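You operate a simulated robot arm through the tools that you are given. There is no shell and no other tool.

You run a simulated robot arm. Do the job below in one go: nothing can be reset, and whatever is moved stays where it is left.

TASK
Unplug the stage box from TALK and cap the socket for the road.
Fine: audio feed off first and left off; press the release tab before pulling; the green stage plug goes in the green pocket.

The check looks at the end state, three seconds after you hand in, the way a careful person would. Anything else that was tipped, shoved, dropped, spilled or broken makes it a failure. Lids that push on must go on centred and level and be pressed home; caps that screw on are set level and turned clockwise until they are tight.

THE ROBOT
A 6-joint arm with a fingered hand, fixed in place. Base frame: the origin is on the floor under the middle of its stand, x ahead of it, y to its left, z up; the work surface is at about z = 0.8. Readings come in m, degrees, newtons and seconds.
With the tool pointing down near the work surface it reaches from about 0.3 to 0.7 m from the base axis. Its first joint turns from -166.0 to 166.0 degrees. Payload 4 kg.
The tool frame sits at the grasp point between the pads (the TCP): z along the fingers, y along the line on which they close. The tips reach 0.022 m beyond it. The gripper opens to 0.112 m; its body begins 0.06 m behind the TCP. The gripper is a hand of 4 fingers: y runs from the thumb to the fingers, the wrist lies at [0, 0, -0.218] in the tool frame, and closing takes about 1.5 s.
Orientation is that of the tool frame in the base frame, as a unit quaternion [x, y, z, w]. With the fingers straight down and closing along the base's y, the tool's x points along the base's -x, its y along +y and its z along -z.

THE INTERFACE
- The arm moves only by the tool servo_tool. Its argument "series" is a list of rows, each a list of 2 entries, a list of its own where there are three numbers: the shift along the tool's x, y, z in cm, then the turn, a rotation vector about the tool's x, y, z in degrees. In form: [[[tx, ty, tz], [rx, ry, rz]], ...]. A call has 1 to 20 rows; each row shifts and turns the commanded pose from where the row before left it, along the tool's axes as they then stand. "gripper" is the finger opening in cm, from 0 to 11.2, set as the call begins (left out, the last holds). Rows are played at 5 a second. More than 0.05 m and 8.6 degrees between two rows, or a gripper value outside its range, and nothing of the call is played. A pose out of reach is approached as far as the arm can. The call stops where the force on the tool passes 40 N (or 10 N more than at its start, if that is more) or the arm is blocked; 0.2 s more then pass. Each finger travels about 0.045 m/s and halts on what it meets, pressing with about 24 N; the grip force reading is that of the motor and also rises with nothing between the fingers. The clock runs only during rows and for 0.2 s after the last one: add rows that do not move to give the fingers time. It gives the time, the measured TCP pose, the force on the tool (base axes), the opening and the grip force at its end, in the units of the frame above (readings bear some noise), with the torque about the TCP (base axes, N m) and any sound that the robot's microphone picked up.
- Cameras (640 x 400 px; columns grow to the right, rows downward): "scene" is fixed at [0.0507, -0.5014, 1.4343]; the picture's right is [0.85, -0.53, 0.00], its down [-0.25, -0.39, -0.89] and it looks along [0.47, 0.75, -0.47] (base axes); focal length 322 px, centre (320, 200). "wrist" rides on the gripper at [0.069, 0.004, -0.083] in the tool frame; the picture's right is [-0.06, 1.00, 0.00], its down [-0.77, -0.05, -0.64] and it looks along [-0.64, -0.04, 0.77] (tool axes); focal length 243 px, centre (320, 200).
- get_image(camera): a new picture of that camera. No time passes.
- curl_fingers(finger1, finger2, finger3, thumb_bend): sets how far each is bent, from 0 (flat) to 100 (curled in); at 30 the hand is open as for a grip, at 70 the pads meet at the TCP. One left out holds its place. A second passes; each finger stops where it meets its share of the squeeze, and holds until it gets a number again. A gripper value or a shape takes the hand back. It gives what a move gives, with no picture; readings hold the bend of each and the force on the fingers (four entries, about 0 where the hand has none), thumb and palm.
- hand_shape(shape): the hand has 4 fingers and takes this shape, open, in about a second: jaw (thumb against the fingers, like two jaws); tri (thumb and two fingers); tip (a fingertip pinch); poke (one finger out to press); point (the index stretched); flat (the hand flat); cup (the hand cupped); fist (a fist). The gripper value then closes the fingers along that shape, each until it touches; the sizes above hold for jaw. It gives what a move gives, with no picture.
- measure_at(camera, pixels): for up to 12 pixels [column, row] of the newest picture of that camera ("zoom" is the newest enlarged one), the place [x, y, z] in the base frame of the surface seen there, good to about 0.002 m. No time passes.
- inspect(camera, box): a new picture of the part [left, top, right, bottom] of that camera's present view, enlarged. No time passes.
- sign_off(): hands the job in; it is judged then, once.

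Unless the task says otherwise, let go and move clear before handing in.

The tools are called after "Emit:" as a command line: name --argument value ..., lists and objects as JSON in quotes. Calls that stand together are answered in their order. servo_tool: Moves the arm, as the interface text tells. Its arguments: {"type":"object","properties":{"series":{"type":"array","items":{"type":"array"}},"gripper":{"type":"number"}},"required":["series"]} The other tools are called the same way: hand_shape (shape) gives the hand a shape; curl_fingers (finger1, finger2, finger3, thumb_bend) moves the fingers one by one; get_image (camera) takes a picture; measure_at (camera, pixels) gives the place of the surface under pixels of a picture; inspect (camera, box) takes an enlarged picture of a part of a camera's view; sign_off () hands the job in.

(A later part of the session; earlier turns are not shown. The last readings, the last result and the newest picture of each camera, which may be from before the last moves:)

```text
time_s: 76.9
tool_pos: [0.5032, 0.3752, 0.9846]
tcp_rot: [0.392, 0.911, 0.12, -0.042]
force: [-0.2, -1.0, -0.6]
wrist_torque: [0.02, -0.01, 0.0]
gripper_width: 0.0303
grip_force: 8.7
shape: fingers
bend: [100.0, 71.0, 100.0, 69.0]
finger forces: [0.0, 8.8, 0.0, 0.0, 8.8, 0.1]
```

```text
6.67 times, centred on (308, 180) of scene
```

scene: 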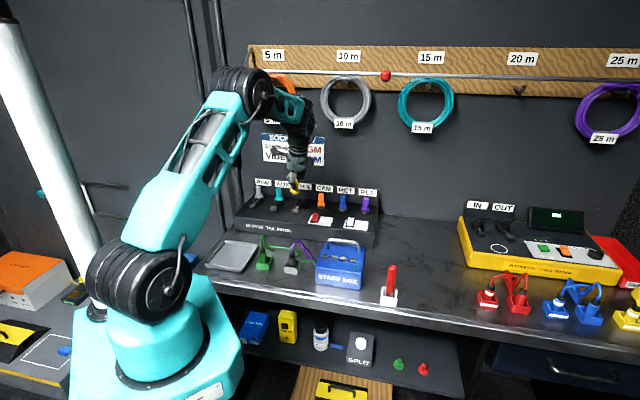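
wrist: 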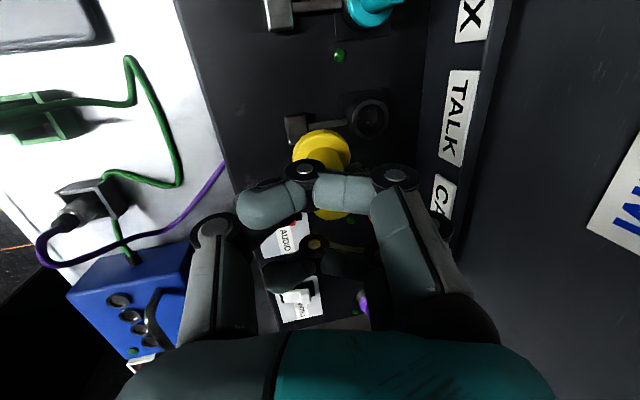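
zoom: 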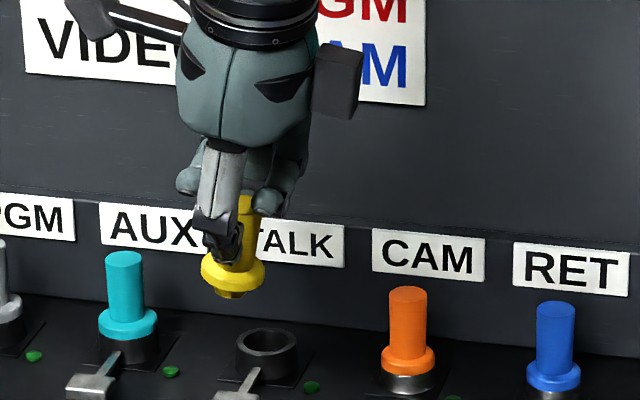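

The cap is level-looking and held, and the empty TALK socket shows at wrist (368,113) and scene zoom (268,350). I'll zoom into the socket and measure its ring.

Emit:
inspect --camera "wrist" --box '[320, 80, 416, 140]'

Emit:
measure_at --camera "zoom" --pixels '[[320, 130], [320, 270], [200, 220], [450, 220], [260, 150], [400, 150], [330, 220], [330, 165], [330, 290], [420, 270]]'

Emit:
inspect --camera "scene" --box '[276, 190, 324, 220]'

Emit:
measure_at --camera "zoom" --pixels '[[335, 133], [265, 160], [375, 160], [320, 190], [320, 165], [320, 145], [280, 180], [360, 185], [320, 215]]'

```text
6.67 times, centred on (368, 110) of wrist
```

zoom: 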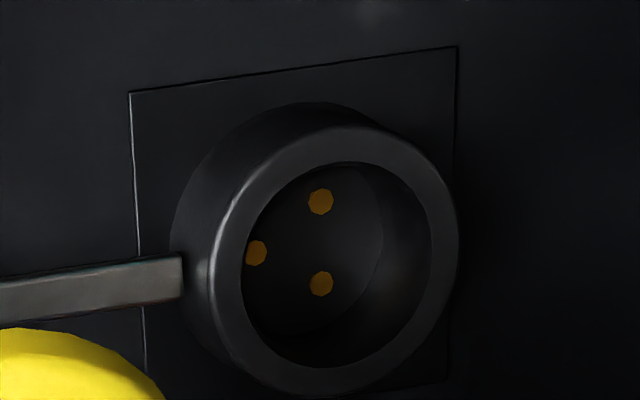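

```text
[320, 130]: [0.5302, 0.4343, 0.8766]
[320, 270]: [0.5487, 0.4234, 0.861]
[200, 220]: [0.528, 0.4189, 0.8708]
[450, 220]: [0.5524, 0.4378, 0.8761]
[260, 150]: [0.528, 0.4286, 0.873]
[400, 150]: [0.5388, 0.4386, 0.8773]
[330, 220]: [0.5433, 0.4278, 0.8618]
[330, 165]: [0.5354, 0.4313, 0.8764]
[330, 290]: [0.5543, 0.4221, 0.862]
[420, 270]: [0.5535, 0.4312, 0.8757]
```

```text
13.33 times, centred on (300, 205) of scene
```

zoom: 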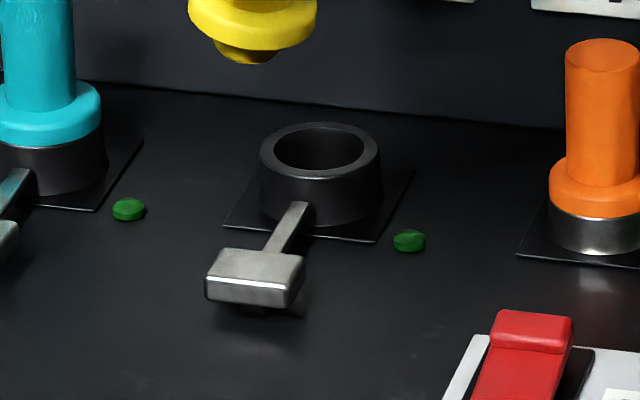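

```text
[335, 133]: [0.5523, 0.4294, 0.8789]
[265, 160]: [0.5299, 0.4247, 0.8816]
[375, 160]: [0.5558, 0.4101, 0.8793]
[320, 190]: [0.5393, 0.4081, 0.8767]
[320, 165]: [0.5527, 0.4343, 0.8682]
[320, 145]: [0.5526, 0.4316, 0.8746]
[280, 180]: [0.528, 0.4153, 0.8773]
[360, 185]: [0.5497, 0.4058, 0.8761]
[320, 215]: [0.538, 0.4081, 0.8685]
```

The socket is a smooth ring (top z≈0.878, no thread), so it is a push-on cap; centre ≈ u 0.0857, v 0.684. I'll re-measure the held cap here.

Emit:
inspect --camera "scene" --box '[272, 175, 320, 205]'

Emit:
measure_at --camera "zoom" --pixels '[[245, 205], [310, 235], [370, 190], [280, 225], [345, 220], [300, 255], [330, 150], [345, 120], [300, 190], [350, 185]]'

Emit:
inspect --camera "wrist" --box '[270, 110, 390, 230]'

Emit:
measure_at --camera "zoom" --pixels '[[230, 150], [245, 110], [280, 80], [330, 70], [380, 85], [410, 120], [420, 150], [300, 110], [360, 130], [320, 335], [380, 335]]'

```text
13.33 times, centred on (296, 190) of scene
```

zoom: 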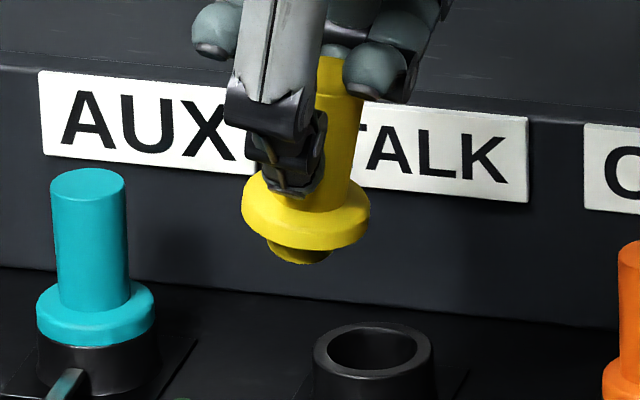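

```text
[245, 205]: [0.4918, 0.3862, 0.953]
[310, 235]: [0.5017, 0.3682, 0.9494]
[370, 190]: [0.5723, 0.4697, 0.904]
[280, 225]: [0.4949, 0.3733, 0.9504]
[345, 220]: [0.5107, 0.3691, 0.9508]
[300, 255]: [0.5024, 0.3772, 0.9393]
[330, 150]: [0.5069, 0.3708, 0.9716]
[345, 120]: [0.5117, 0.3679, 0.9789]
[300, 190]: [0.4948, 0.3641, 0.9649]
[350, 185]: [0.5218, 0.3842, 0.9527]
```

```text
3.33 times, centred on (330, 170) of wrist
```

zoom: 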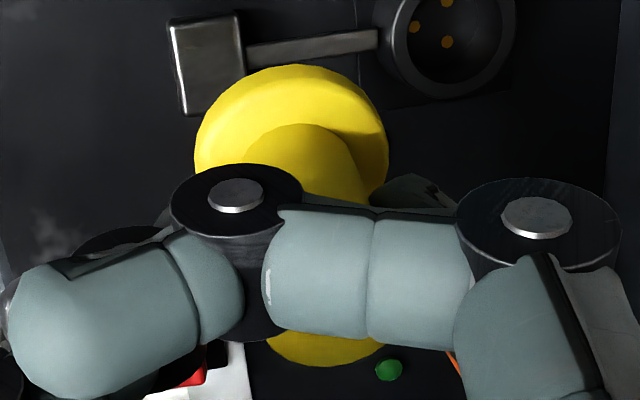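

```text
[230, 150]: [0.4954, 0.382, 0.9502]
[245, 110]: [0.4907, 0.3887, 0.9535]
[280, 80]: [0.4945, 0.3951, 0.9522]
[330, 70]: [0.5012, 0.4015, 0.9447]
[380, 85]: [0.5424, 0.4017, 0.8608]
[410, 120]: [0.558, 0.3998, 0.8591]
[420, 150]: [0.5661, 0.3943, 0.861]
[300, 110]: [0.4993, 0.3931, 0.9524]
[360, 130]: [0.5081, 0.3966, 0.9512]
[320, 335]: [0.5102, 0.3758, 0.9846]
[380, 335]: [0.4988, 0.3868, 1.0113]
```

The measured points are too noisy to judge the tilt; I'll look at a bigger enlargement of the cap next to its cyan neighbour.

Emit:
inspect --camera "scene" --box '[284, 176, 308, 200]'

Emit:
inspect --camera "scene" --box '[268, 184, 292, 208]'

```text
16.00 times, centred on (296, 188) of scene
```

zoom: 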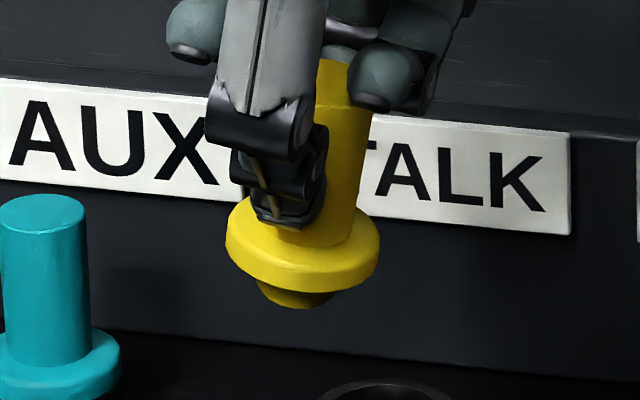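

```text
16.00 times, centred on (280, 196) of scene
```

zoom: 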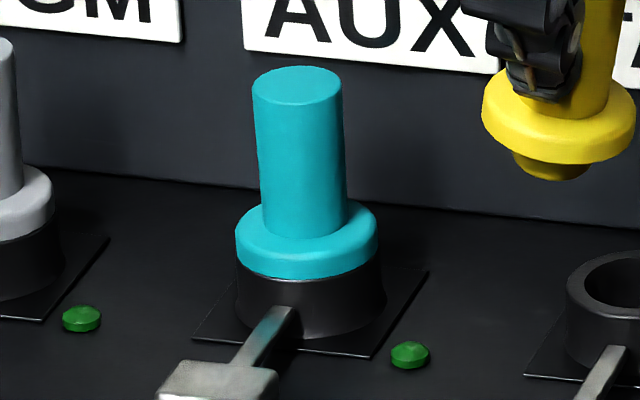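

The stem leans roughly 8° toward +u (image right) and about 5° toward the robot, so I over-corrected. I'll rotate back by about 7° and take out the other lean, then re-check.

Emit:
servo_tool --series '[[[0, 0, 0], [2.45, -3.45, -0.65]], [[0, 0, 0], [2.45, -3.45, -0.65]], [[0, 0, 0], [0, 0, 0]]]'

Emit:
inspect --camera "scene" --box '[284, 176, 308, 200]'

Emit:
inspect --camera "wrist" --box '[270, 90, 390, 210]'

```text
time_s: 77.7
tool_pos: [0.5046, 0.3748, 0.9853]
tcp_rot: [0.386, 0.921, 0.057, -0.002]
force: [-0.1, -0.1, 0.0]
wrist_torque: [0.01, 0.02, 0.01]
gripper_width: 0.0301
grip_force: 8.4
shape: fingers
bend: [100.0, 71.0, 100.0, 69.0]
finger forces: [0.0, 8.8, 0.0, 0.0, 8.8, 0.0]
```

```text
16.00 times, centred on (296, 188) of scene
```

zoom: 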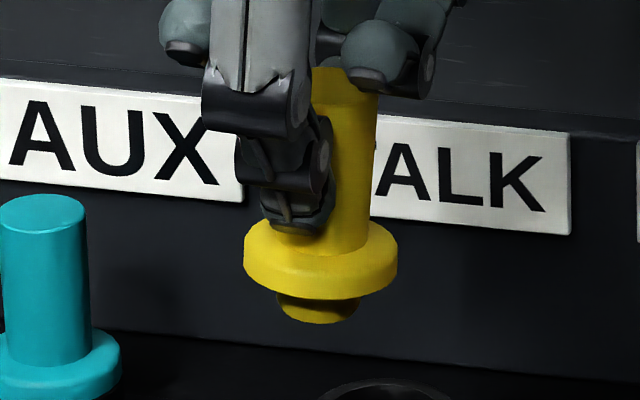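

```text
3.33 times, centred on (330, 150) of wrist
```

zoom: 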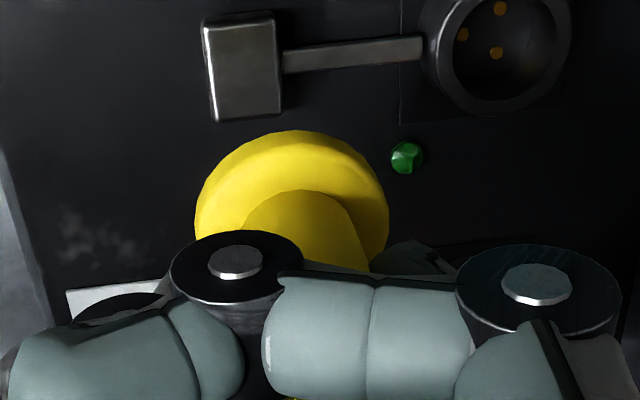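

The flange now looks nearly level; the stem still leans about 5° toward +u and 2° toward the wall. I'll make that small correction and check again.

Emit:
servo_tool --series '[[[0, 0, 0], [-1.5, -5, -0.5]], [[0, 0, 0], [0, 0, 0]]]'

Emit:
inspect --camera "scene" --box '[284, 176, 308, 200]'

Emit:
inspect --camera "wrist" --box '[270, 90, 390, 210]'

```text
time_s: 78.3
tool_pos: [0.5024, 0.3761, 0.9846]
tcp_rot: [0.385, 0.92, 0.053, 0.044]
force: [0.0, 0.5, 0.0]
wrist_torque: [-0.01, -0.01, 0.04]
gripper_width: 0.03
grip_force: 8.9
shape: fingers
bend: [100.0, 71.0, 100.0, 69.0]
finger forces: [0.1, 8.8, 0.1, 0.1, 8.8, 0.0]
```

```text
16.00 times, centred on (296, 188) of scene
```

zoom: 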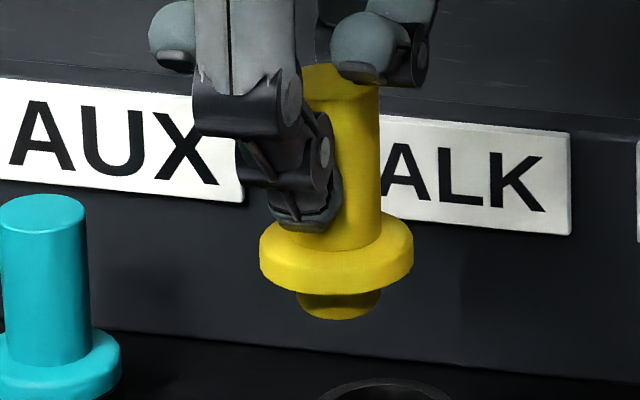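

```text
3.33 times, centred on (330, 150) of wrist
```

zoom: 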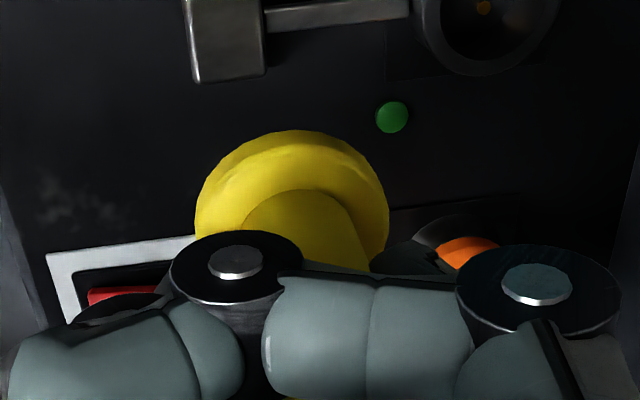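

The cap now looks upright and level (stem edge (380,110)→(382,225), as a true vertical should be). I'll move it forward 5.7 cm and 0.85 cm sideways so it hangs above the TALK ring.

Emit:
servo_tool --series '[[[0.85, 0, -0.035], [0, 0, 0]], [[0.03, 2.84, 0.376], [0, 0, 0]], [[0.03, 2.84, 0.376], [0, 0, 0]], [[0, 0, 0], [0, 0, 0]]]'

Emit:
inspect --camera "scene" --box '[276, 176, 324, 206]'

Emit:
get_image --camera "wrist"

Emit:
inspect --camera "wrist" --box '[270, 90, 390, 210]'

```text
time_s: 79.3
tool_pos: [0.5384, 0.4224, 0.9851]
tcp_rot: [0.385, 0.92, 0.052, 0.043]
force: [0.5, 0.2, -0.6]
wrist_torque: [-0.06, 0.0, 0.01]
gripper_width: 0.0299
grip_force: 8.9
shape: fingers
bend: [100.0, 71.0, 100.0, 69.0]
finger forces: [0.0, 8.8, 0.0, 0.0, 8.7, 0.0]
```

```text
13.33 times, centred on (300, 191) of scene
```

zoom: 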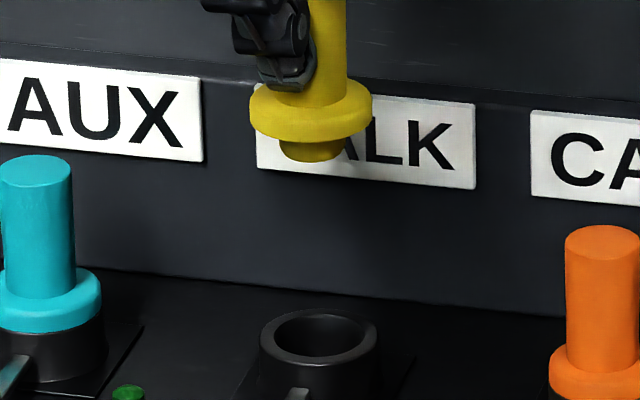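

```text
taken
```

wrist: 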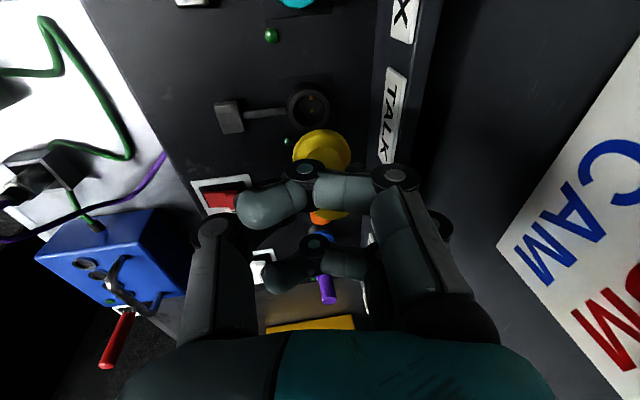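

```text
3.33 times, centred on (330, 150) of wrist
```

zoom: 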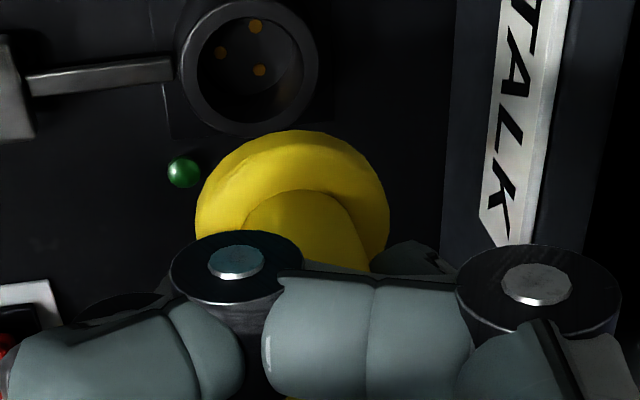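

Comparing in both views, the cap axis sits within about 1 mm of the TALK ring's axis (scene x 310.5→ring 320 at this tilt; wrist gives v offset +0.8 mm). I'll lower 5 cm and re-check.

Emit:
servo_tool --series '[[[0.1, -0.41, 2.46], [0, 0, 0]], [[0.1, -0.33, 2.473], [0, 0, 0]], [[0, 0, 0], [0, 0, 0]]]'

Emit:
inspect --camera "scene" --box '[284, 186, 316, 206]'

Emit:
get_image --camera "wrist"

Emit:
inspect --camera "wrist" --box '[270, 90, 390, 210]'

```text
time_s: 80.1
tool_pos: [0.5395, 0.4215, 0.9334]
tcp_rot: [0.385, 0.92, 0.054, 0.044]
force: [0.3, 0.1, -0.2]
wrist_torque: [0.01, 0.02, -0.02]
gripper_width: 0.0302
grip_force: 8.8
shape: fingers
bend: [100.0, 71.0, 100.0, 69.0]
finger forces: [0.1, 8.8, 0.1, 0.0, 8.8, 0.0]
```

```text
16.00 times, centred on (300, 196) of scene
```

zoom: 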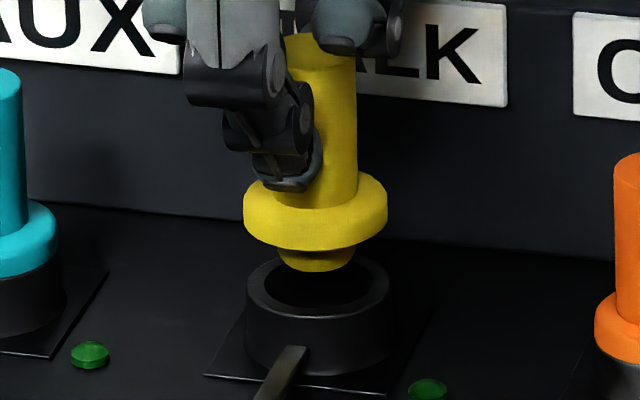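

```text
taken
```

wrist: 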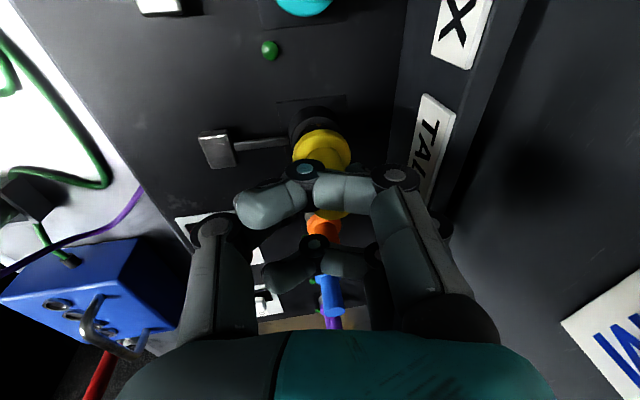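

```text
3.33 times, centred on (330, 150) of wrist
```

zoom: 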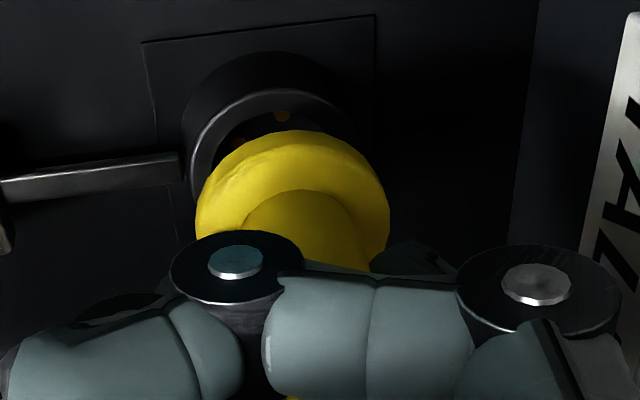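

In the scene zoom the flange (243–388) and the ring (246–390) line up laterally; the wrist view suggests moving ~1 mm toward the robot. I'll apply that and lower in small steps until the cap touches.

Emit:
servo_tool --series '[[[0, -0.1, -0.013], [0, 0, 0]], [[0.024, -0.079, 0.594], [0, 0, 0]], [[0.024, -0.079, 0.594], [0, 0, 0]], [[0.01, -0.033, 0.247], [0, 0, 0]], [[0, 0, 0], [0, 0, 0]]]'

Emit:
inspect --camera "scene" --box '[284, 186, 316, 206]'

Emit:
inspect --camera "wrist" --box '[270, 90, 390, 210]'

```text
time_s: 81.3
tool_pos: [0.5373, 0.4212, 0.9197]
tcp_rot: [0.385, 0.921, 0.053, 0.043]
force: [-0.8, -0.5, -0.9]
wrist_torque: [0.03, 0.0, 0.01]
gripper_width: 0.0303
grip_force: 8.7
shape: fingers
bend: [100.0, 71.0, 100.0, 69.0]
finger forces: [0.0, 8.8, 0.1, 0.0, 8.8, 0.0]
```

```text
16.00 times, centred on (300, 196) of scene
```

zoom: 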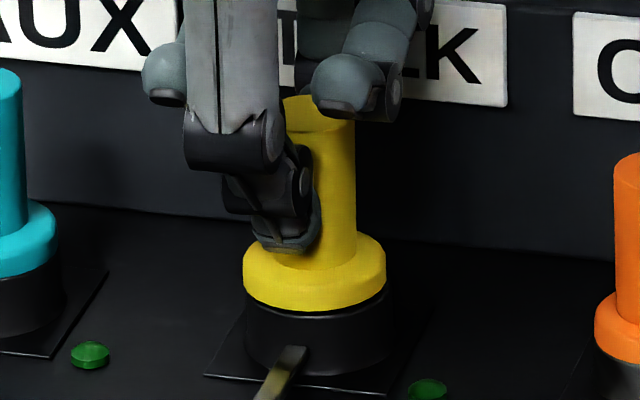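

```text
3.33 times, centred on (330, 150) of wrist
```

zoom: 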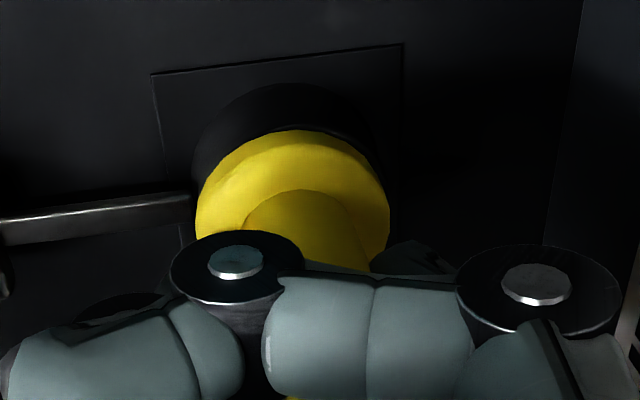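

The flange is nearly on the ring and concentric with it in both views, with no contact force yet. I'll keep lowering in 1–2 mm steps until force shows.

Emit:
servo_tool --series '[[[0.008, -0.026, 0.198], [0, 0, 0]], [[0.008, -0.026, 0.198], [0, 0, 0]], [[0, 0, 0], [0, 0, 0]]]'

Emit:
inspect --camera "scene" --box '[284, 186, 316, 206]'

```text
time_s: 82.1
tool_pos: [0.5376, 0.4218, 0.9159]
tcp_rot: [0.385, 0.92, 0.054, 0.043]
force: [-2.9, -2.3, 7.5]
wrist_torque: [-0.02, -0.02, 0.01]
gripper_width: 0.0299
grip_force: 10.3
shape: fingers
bend: [100.0, 71.0, 100.0, 70.0]
finger forces: [0.0, 8.8, 0.0, 0.0, 12.2, 0.0]
```

```text
16.00 times, centred on (300, 196) of scene
```

zoom: 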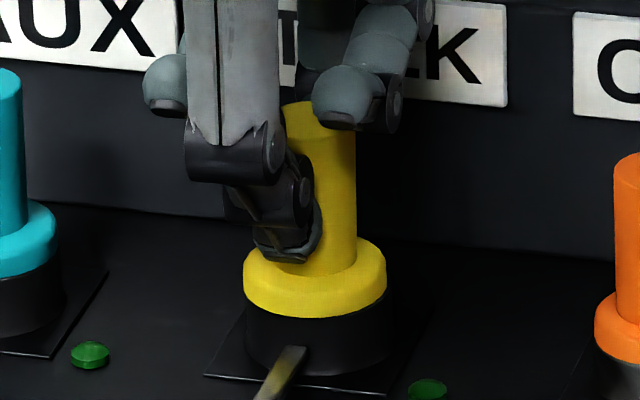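

The cap is seated on the ring with 7.5 N of contact. I'll release the pinch gently and check that the cap stays put.

Emit:
curl_fingers --finger2 60 --thumb_bend 60

Emit:
curl_fingers --finger2 48 --thumb_bend 48

Emit:
inspect --camera "scene" --box '[276, 182, 324, 212]'

Emit:
inspect --camera "wrist" --box '[270, 90, 390, 210]'

```text
time_s: 83.1
tool_pos: [0.5375, 0.4218, 0.9162]
tcp_rot: [0.385, 0.92, 0.052, 0.043]
force: [1.0, -0.3, 0.4]
wrist_torque: [0.0, 0.0, 0.01]
gripper_width: 0.0337
grip_force: 0.1
shape: fingers
bend: [100.0, 60.0, 100.0, 60.0]
finger forces: [0.0, 0.0, 0.0, 0.1, 0.0, 0.0]
```

```text
time_s: 84.1
tool_pos: [0.5377, 0.4212, 0.9162]
tcp_rot: [0.385, 0.92, 0.054, 0.044]
force: [0.0, 1.1, 0.8]
wrist_torque: [-0.02, -0.01, -0.01]
gripper_width: 0.0389
grip_force: 0.0
shape: fingers
bend: [100.0, 48.0, 100.0, 48.0]
finger forces: [0.0, 0.0, 0.0, 0.0, 0.0, 0.0]
```

```text
13.33 times, centred on (300, 197) of scene
```

zoom: 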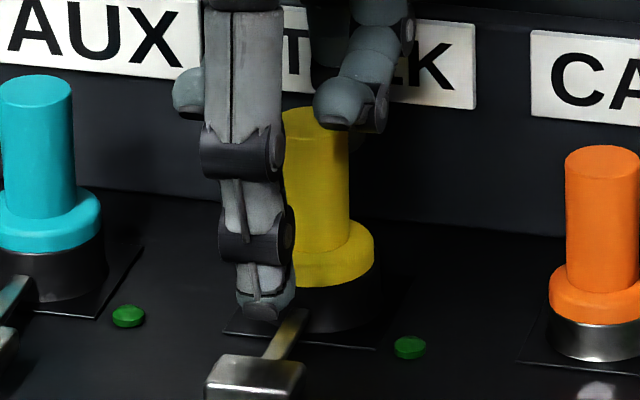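

```text
3.33 times, centred on (330, 150) of wrist
```

zoom: 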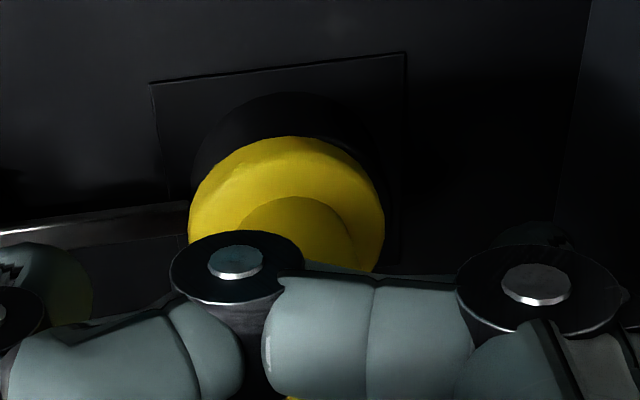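

The cap stays level on the ring after release. I'll raise the hand straight up 6.5 cm and look at the cap unobstructed.

Emit:
servo_tool --series '[[[-0.08, 0.263, -1.98], [0, 0, 0]], [[-0.1, 0.33, -2.47], [0, 0, 0]], [[-0.08, 0.263, -1.98], [0, 0, 0]], [[0, 0, 0], [0, 0, 0]]]'

Emit:
inspect --camera "scene" --box '[276, 182, 324, 212]'

Emit:
inspect --camera "scene" --box '[248, 170, 328, 220]'

Emit:
get_image --camera "wrist"

```text
time_s: 85.1
tool_pos: [0.5388, 0.4211, 0.981]
tcp_rot: [0.384, 0.921, 0.053, 0.044]
force: [0.3, 0.0, 0.0]
wrist_torque: [-0.03, 0.03, 0.03]
gripper_width: 0.0386
grip_force: 0.1
shape: fingers
bend: [100.0, 48.0, 100.0, 48.0]
finger forces: [0.0, 0.0, 0.1, 0.0, 0.0, 0.0]
```

```text
13.33 times, centred on (300, 197) of scene
```

zoom: 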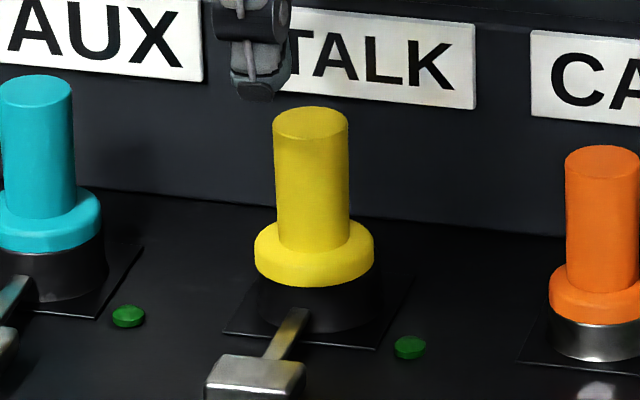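

```text
8.00 times, centred on (288, 195) of scene
```

zoom: 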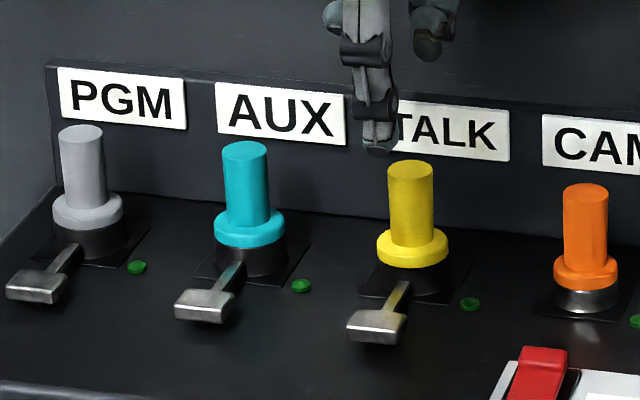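

```text
taken
```

wrist: 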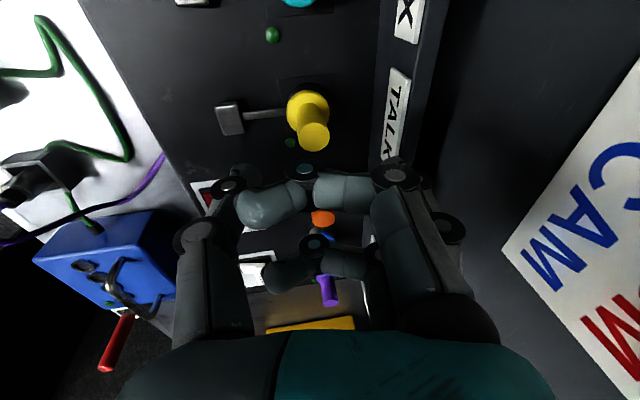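

The cap sits upright on TALK, with the same stem-to-ring height as its AUX neighbour to within a pixel. I'll check centring from the wrist view and then press it home.

Emit:
inspect --camera "wrist" --box '[264, 80, 360, 160]'

Emit:
measure_at --camera "zoom" --pixels '[[330, 285], [265, 280], [410, 280], [330, 230], [340, 340], [250, 110], [390, 120], [300, 60], [210, 150], [420, 130], [300, 120], [160, 280]]'

Emit:
inspect --camera "scene" --box '[288, 188, 312, 212]'

Emit:
measure_at --camera "zoom" --pixels '[[312, 108], [312, 180], [312, 220], [275, 180], [350, 180], [250, 265], [315, 290], [380, 265], [315, 320], [315, 340]]'

```text
5.00 times, centred on (312, 120) of wrist
```

zoom: 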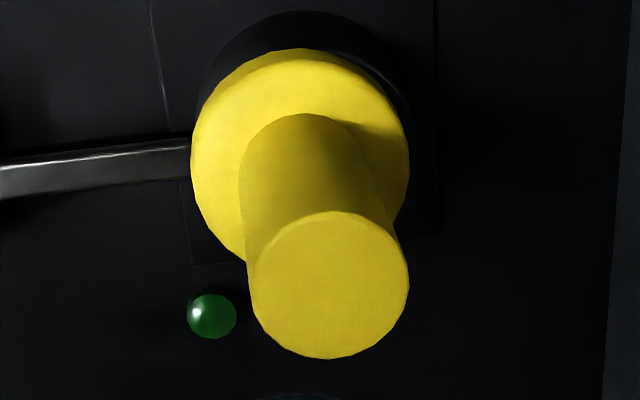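

```text
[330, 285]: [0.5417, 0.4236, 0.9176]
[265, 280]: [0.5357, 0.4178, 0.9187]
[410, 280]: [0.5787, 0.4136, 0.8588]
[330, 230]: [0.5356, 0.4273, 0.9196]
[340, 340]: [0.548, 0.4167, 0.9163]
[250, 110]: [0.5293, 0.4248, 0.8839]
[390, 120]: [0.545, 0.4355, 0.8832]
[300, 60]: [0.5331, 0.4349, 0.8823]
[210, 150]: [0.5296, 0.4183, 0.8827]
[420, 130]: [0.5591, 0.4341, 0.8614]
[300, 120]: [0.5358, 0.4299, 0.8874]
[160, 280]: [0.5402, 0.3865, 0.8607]
```

```text
16.00 times, centred on (300, 200) of scene
```

zoom: 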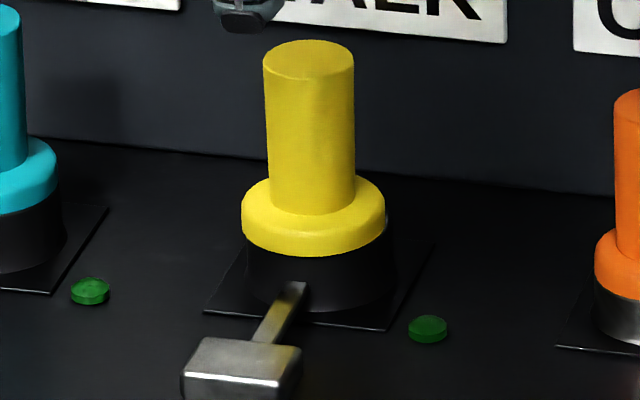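

```text
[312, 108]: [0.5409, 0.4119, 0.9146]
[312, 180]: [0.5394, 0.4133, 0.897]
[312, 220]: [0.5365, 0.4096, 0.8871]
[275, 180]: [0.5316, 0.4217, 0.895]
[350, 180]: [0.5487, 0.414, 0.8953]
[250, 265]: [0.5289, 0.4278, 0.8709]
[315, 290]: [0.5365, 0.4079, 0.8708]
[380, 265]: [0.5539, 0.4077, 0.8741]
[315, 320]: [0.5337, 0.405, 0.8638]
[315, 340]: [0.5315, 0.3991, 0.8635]
```

Cap top centre ≈ (0.543,0.4225,0.9176). I'll form the poke shape (thumb out) above it and check the thumb tip's position over the stem.

Emit:
hand_shape --shape "poke"

Emit:
inspect --camera "scene" --box '[276, 172, 324, 202]'

Emit:
measure_at --camera "zoom" --pixels '[[270, 130], [280, 150], [260, 120], [300, 150], [310, 250]]'

Emit:
get_image --camera "wrist"

```text
time_s: 86.0
tool_pos: [0.5378, 0.4201, 0.9808]
tcp_rot: [0.385, 0.92, 0.054, 0.043]
force: [-0.4, -0.4, 0.1]
wrist_torque: [0.02, -0.01, 0.0]
gripper_width: 0.0
grip_force: 0.1
shape: poke
bend: [100.0, 100.0, 100.0, 47.0]
finger forces: [0.0, 0.0, 0.0, 0.0, 0.0, 0.0]
```

```text
13.33 times, centred on (300, 187) of scene
```

zoom: 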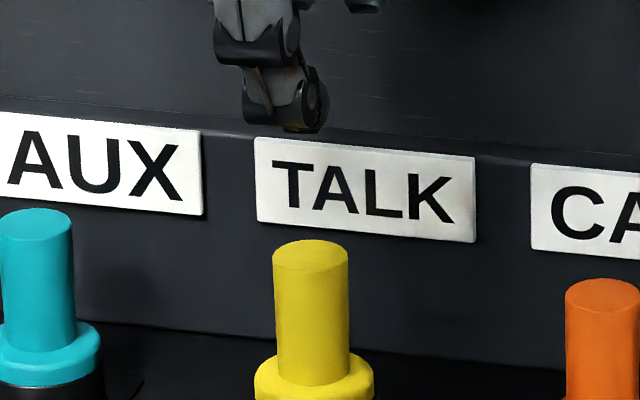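

```text
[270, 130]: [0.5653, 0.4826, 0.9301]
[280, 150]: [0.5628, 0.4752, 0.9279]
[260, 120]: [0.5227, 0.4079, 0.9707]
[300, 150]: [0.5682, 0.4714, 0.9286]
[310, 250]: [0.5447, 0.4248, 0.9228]
```

```text
taken
```

wrist: 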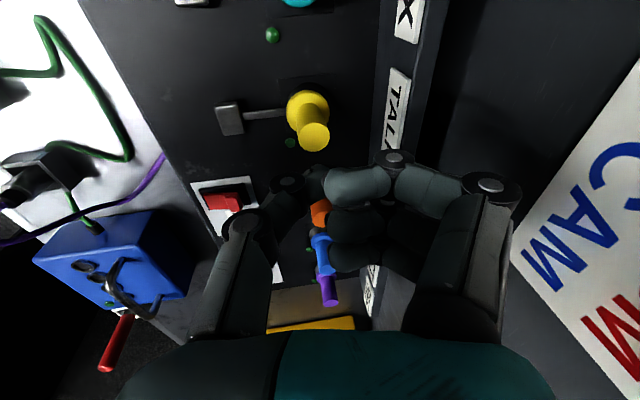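

The thumb tip hangs almost directly above the cap's top (zoom (305,130) over (311,258)). I'll nudge it 1.5 mm, lower, and press down in small steps.

Emit:
servo_tool --series '[[[-0.15, 0.1, 0.02], [0, 0, 0]], [[0.072, -0.237, 1.78], [0, 0, 0]], [[0.06, -0.197, 1.484], [0, 0, 0]], [[0.012, -0.039, 0.297], [0, 0, 0]], [[0.012, -0.039, 0.297], [0, 0, 0]], [[0, 0, 0], [0, 0, 0]]]'

Emit:
inspect --camera "scene" --box '[276, 178, 324, 208]'

Emit:
inspect --camera "wrist" --box '[250, 90, 378, 210]'

```text
time_s: 87.4
tool_pos: [0.5392, 0.4211, 0.9422]
tcp_rot: [0.385, 0.92, 0.054, 0.043]
force: [-0.2, -1.3, 6.3]
wrist_torque: [0.02, 0.03, 0.0]
gripper_width: 0.0
grip_force: 0.1
shape: poke
bend: [100.0, 100.0, 100.0, 47.0]
finger forces: [0.0, 0.1, 0.0, 0.0, 6.8, 0.0]
```

```text
13.33 times, centred on (300, 193) of scene
```

zoom: 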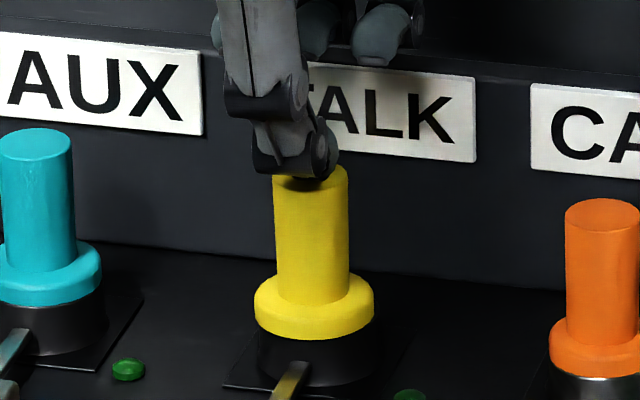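

```text
3.33 times, centred on (314, 150) of wrist
```

zoom: 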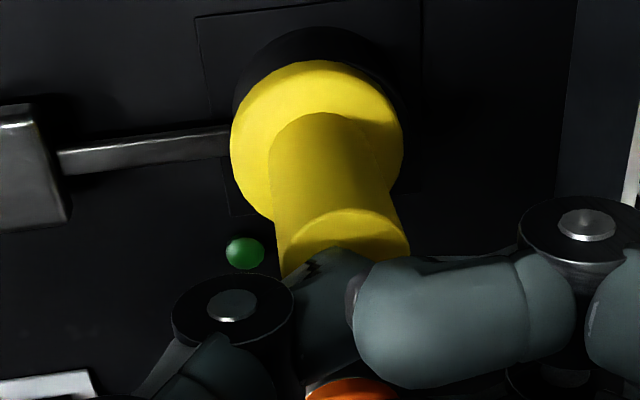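

The thumb presses the cap's top centrally with 6.8 N. I'll increase the push in small steps up to about 35 N.

Emit:
servo_tool --series '[[[0.006, -0.02, 0.148], [0, 0, 0]], [[0.006, -0.02, 0.148], [0, 0, 0]], [[0, 0, 0], [0, 0, 0]]]'

Emit:
inspect --camera "scene" --box '[276, 178, 324, 208]'

```text
time_s: 88.2
tool_pos: [0.5393, 0.4208, 0.9418]
tcp_rot: [0.385, 0.92, 0.055, 0.044]
force: [-3.9, -6.3, 27.2]
wrist_torque: [0.08, -0.01, 0.01]
gripper_width: 0.0
grip_force: 0.0
shape: poke
bend: [100.0, 100.0, 100.0, 48.0]
finger forces: [0.1, 0.0, 0.0, 0.1, 27.5, 0.1]
```

```text
13.33 times, centred on (300, 193) of scene
```

zoom: 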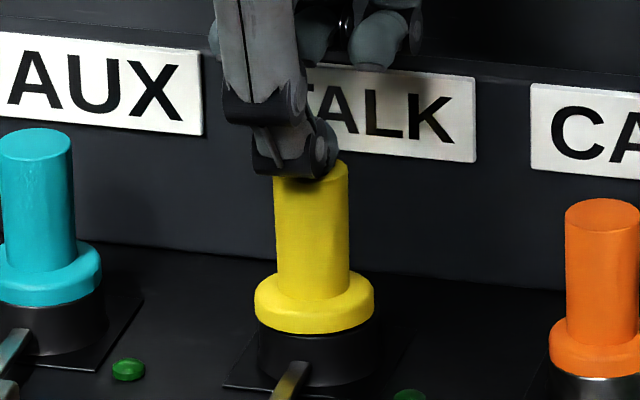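

With 27 N the flange edge moved up ~6 px in the scene view (339→333), which may mean it slid toward the wall or rose. I'll look from the wrist camera before doing more.

Emit:
inspect --camera "wrist" --box '[250, 90, 378, 210]'

Emit:
inspect --camera "scene" --box '[288, 188, 312, 212]'

Emit:
measure_at --camera "zoom" --pixels '[[312, 180], [312, 150], [275, 160], [350, 160], [315, 235], [260, 225], [370, 225], [315, 275], [315, 300]]'

```text
3.33 times, centred on (314, 150) of wrist
```

zoom: 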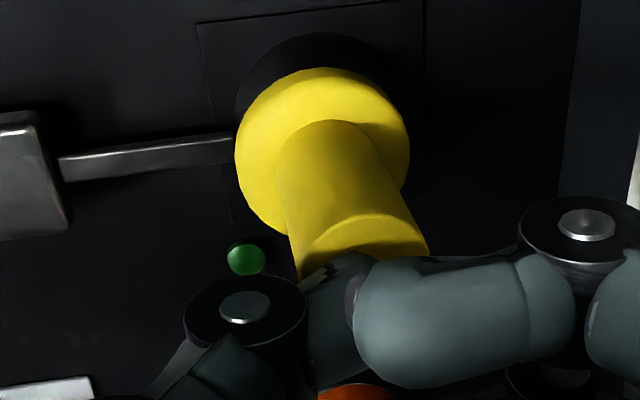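

```text
16.00 times, centred on (300, 200) of scene
```

zoom: 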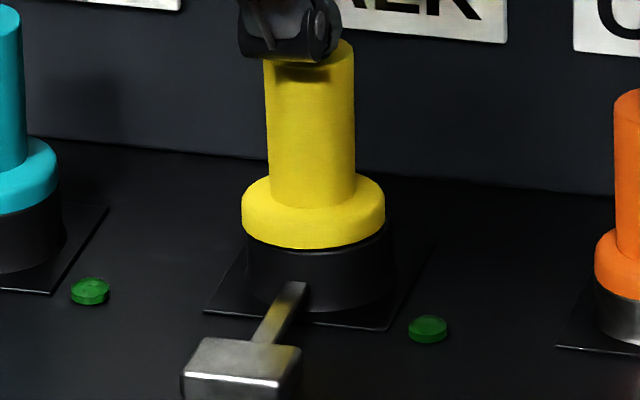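

```text
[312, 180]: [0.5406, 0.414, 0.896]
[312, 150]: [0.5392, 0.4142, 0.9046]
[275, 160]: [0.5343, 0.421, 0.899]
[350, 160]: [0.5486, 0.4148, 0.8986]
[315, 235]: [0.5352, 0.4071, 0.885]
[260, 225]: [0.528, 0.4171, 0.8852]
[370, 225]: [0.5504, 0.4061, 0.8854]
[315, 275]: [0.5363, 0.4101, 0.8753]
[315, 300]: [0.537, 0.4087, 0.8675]
```

The cap tipped slightly toward the wall under the thumb's sideways push. I'll lift off and check that it settles level again.

Emit:
servo_tool --series '[[[-0.02, 0.066, -0.495], [0, 0, 0]], [[-0.08, 0.263, -1.98], [0, 0, 0]], [[-0.08, 0.263, -1.98], [0, 0, 0]], [[0, 0, 0], [0, 0, 0]]]'

Emit:
inspect --camera "scene" --box '[288, 188, 312, 212]'

Emit:
inspect --camera "wrist" --box '[250, 70, 378, 190]'

```text
time_s: 89.2
tool_pos: [0.5381, 0.4191, 0.9839]
tcp_rot: [0.385, 0.92, 0.053, 0.043]
force: [0.1, -1.0, 0.6]
wrist_torque: [-0.03, 0.03, 0.02]
gripper_width: 0.0001
grip_force: 0.1
shape: poke
bend: [100.0, 100.0, 100.0, 47.0]
finger forces: [0.0, 0.0, 0.0, 0.0, 0.0, 0.0]
```

```text
16.00 times, centred on (300, 200) of scene
```

zoom: 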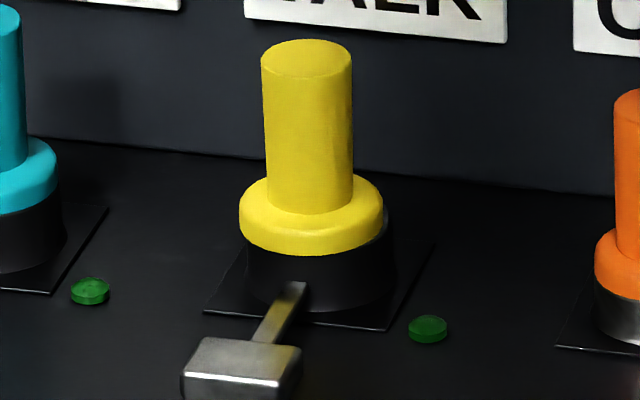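

```text
3.33 times, centred on (314, 130) of wrist
```

zoom: 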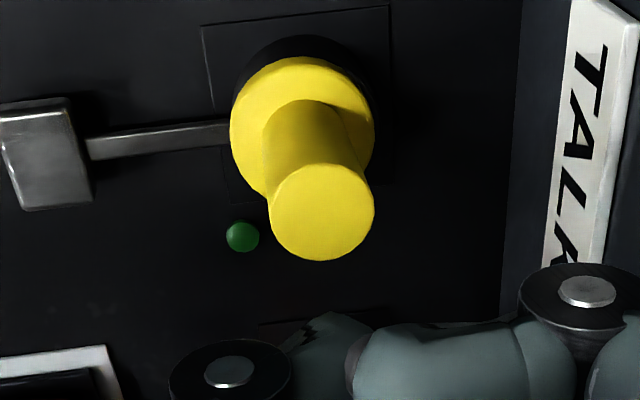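

The cap is level again, flange flush with the ring (flange top z≈0.883, AUX's ≈0.885), but about 1.3 mm off toward AUX. I'll re-pinch the stem, centre it, and then press with the two fingertips together for a straight push.

Emit:
curl_fingers --finger1 100 --finger2 46 --finger3 100 --thumb_bend 46

Emit:
servo_tool --series '[[[0.1, -0.1, -0.013], [0, 0, 0]], [[0.08, -0.263, 1.98], [0, 0, 0]], [[0.08, -0.263, 1.98], [0, 0, 0]], [[0, 0, 0], [0, 0, 0]]]'

Emit:
inspect --camera "scene" --box '[276, 178, 324, 208]'

Emit:
inspect --camera "wrist" --box '[250, 90, 378, 210]'

```text
time_s: 90.2
tool_pos: [0.5394, 0.4192, 0.9838]
tcp_rot: [0.385, 0.92, 0.053, 0.044]
force: [0.5, -0.6, -0.6]
wrist_torque: [-0.02, 0.01, -0.02]
gripper_width: 0.04
grip_force: 0.0
shape: fingers
bend: [100.0, 46.0, 100.0, 46.0]
finger forces: [0.0, 0.0, 0.1, 0.0, 0.0, 0.0]
```

```text
time_s: 91.2
tool_pos: [0.5376, 0.42, 0.944]
tcp_rot: [0.385, 0.921, 0.053, 0.042]
force: [0.3, -0.2, 0.8]
wrist_torque: [-0.03, -0.03, 0.03]
gripper_width: 0.0399
grip_force: 0.0
shape: fingers
bend: [100.0, 46.0, 100.0, 46.0]
finger forces: [0.0, 0.0, 0.0, 0.0, 0.0, 0.1]
```

```text
13.33 times, centred on (300, 193) of scene
```

zoom: 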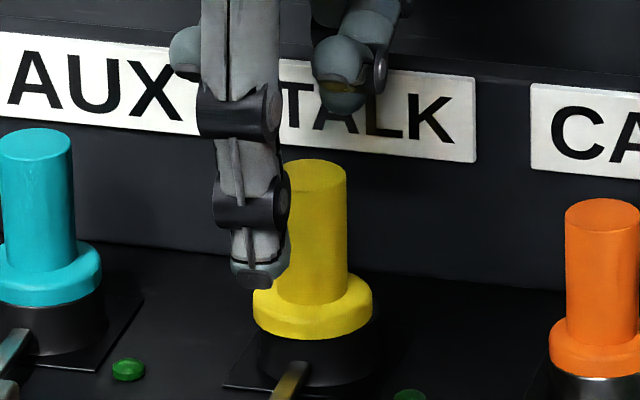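

```text
3.33 times, centred on (314, 150) of wrist
```

zoom: 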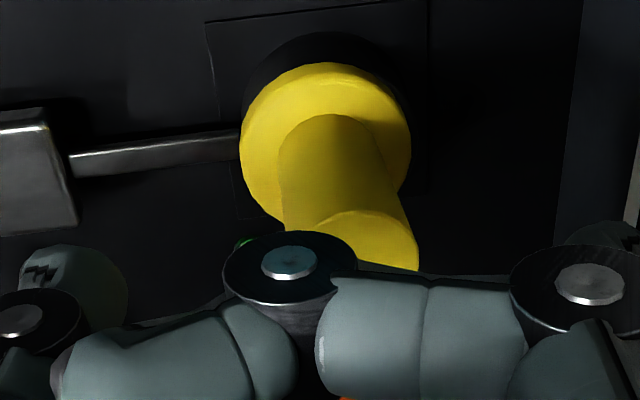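

Thumb and middle finger straddle the stem again. I'll lower the last 2.7 cm and close lightly.

Emit:
servo_tool --series '[[[0.054, -0.177, 1.335], [0, 0, 0]], [[0.054, -0.177, 1.335], [0, 0, 0]], [[0, 0, 0], [0, 0, 0]]]'

Emit:
curl_fingers --finger2 62 --thumb_bend 62

Emit:
curl_fingers --finger2 70 --thumb_bend 69

Emit:
inspect --camera "scene" --box '[284, 186, 316, 206]'

Emit:
inspect --camera "wrist" --box '[250, 90, 378, 210]'

```text
time_s: 92.0
tool_pos: [0.5373, 0.4201, 0.9161]
tcp_rot: [0.385, 0.92, 0.053, 0.043]
force: [0.3, -0.2, -0.6]
wrist_torque: [-0.02, 0.01, 0.0]
gripper_width: 0.0401
grip_force: 0.2
shape: fingers
bend: [100.0, 46.0, 100.0, 46.0]
finger forces: [0.1, 0.0, 0.1, 0.0, 0.0, 0.0]
```

```text
time_s: 93.0
tool_pos: [0.5396, 0.4209, 0.9167]
tcp_rot: [0.385, 0.921, 0.053, 0.042]
force: [1.5, 0.5, -0.3]
wrist_torque: [-0.01, -0.03, -0.01]
gripper_width: 0.0329
grip_force: 0.4
shape: fingers
bend: [100.0, 61.0, 100.0, 62.0]
finger forces: [0.0, 0.4, 0.1, 0.0, 0.0, 0.1]
```

```text
time_s: 94.0
tool_pos: [0.5379, 0.4209, 0.9159]
tcp_rot: [0.385, 0.92, 0.053, 0.043]
force: [0.1, 0.8, 0.3]
wrist_torque: [0.0, 0.01, 0.0]
gripper_width: 0.0316
grip_force: 4.3
shape: fingers
bend: [100.0, 64.0, 100.0, 67.0]
finger forces: [0.0, 4.2, 0.1, 0.0, 3.8, 0.0]
```

```text
16.00 times, centred on (300, 196) of scene
```

zoom: 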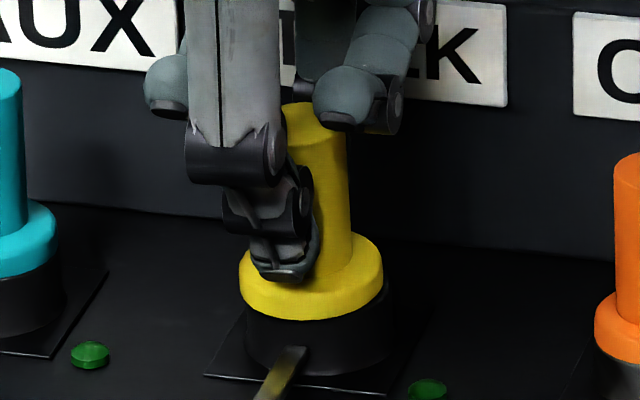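

```text
3.33 times, centred on (314, 150) of wrist
```

zoom: 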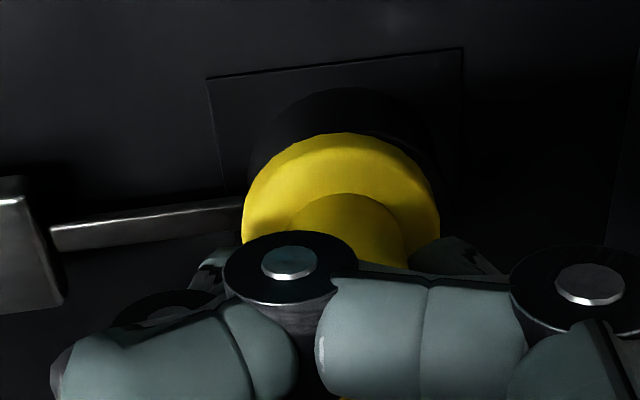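

Lightly pinched (4 N) and level. I'll shift 1.3 mm toward +u and check centring against the ring.

Emit:
servo_tool --series '[[[-0.14, 0, 0.005], [0, 0, 0]], [[0, 0, 0], [0, 0, 0]]]'

Emit:
inspect --camera "scene" --box '[284, 186, 316, 206]'

```text
time_s: 94.6
tool_pos: [0.5382, 0.4199, 0.9177]
tcp_rot: [0.385, 0.921, 0.053, 0.043]
force: [0.3, -0.4, -0.2]
wrist_torque: [0.03, 0.0, 0.03]
gripper_width: 0.0319
grip_force: 4.3
shape: fingers
bend: [100.0, 64.0, 100.0, 67.0]
finger forces: [0.1, 4.0, 0.1, 0.1, 4.0, 0.0]
```

```text
16.00 times, centred on (300, 196) of scene
```

zoom: 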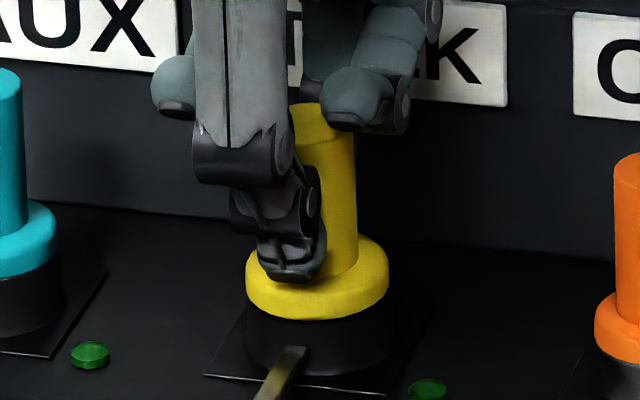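

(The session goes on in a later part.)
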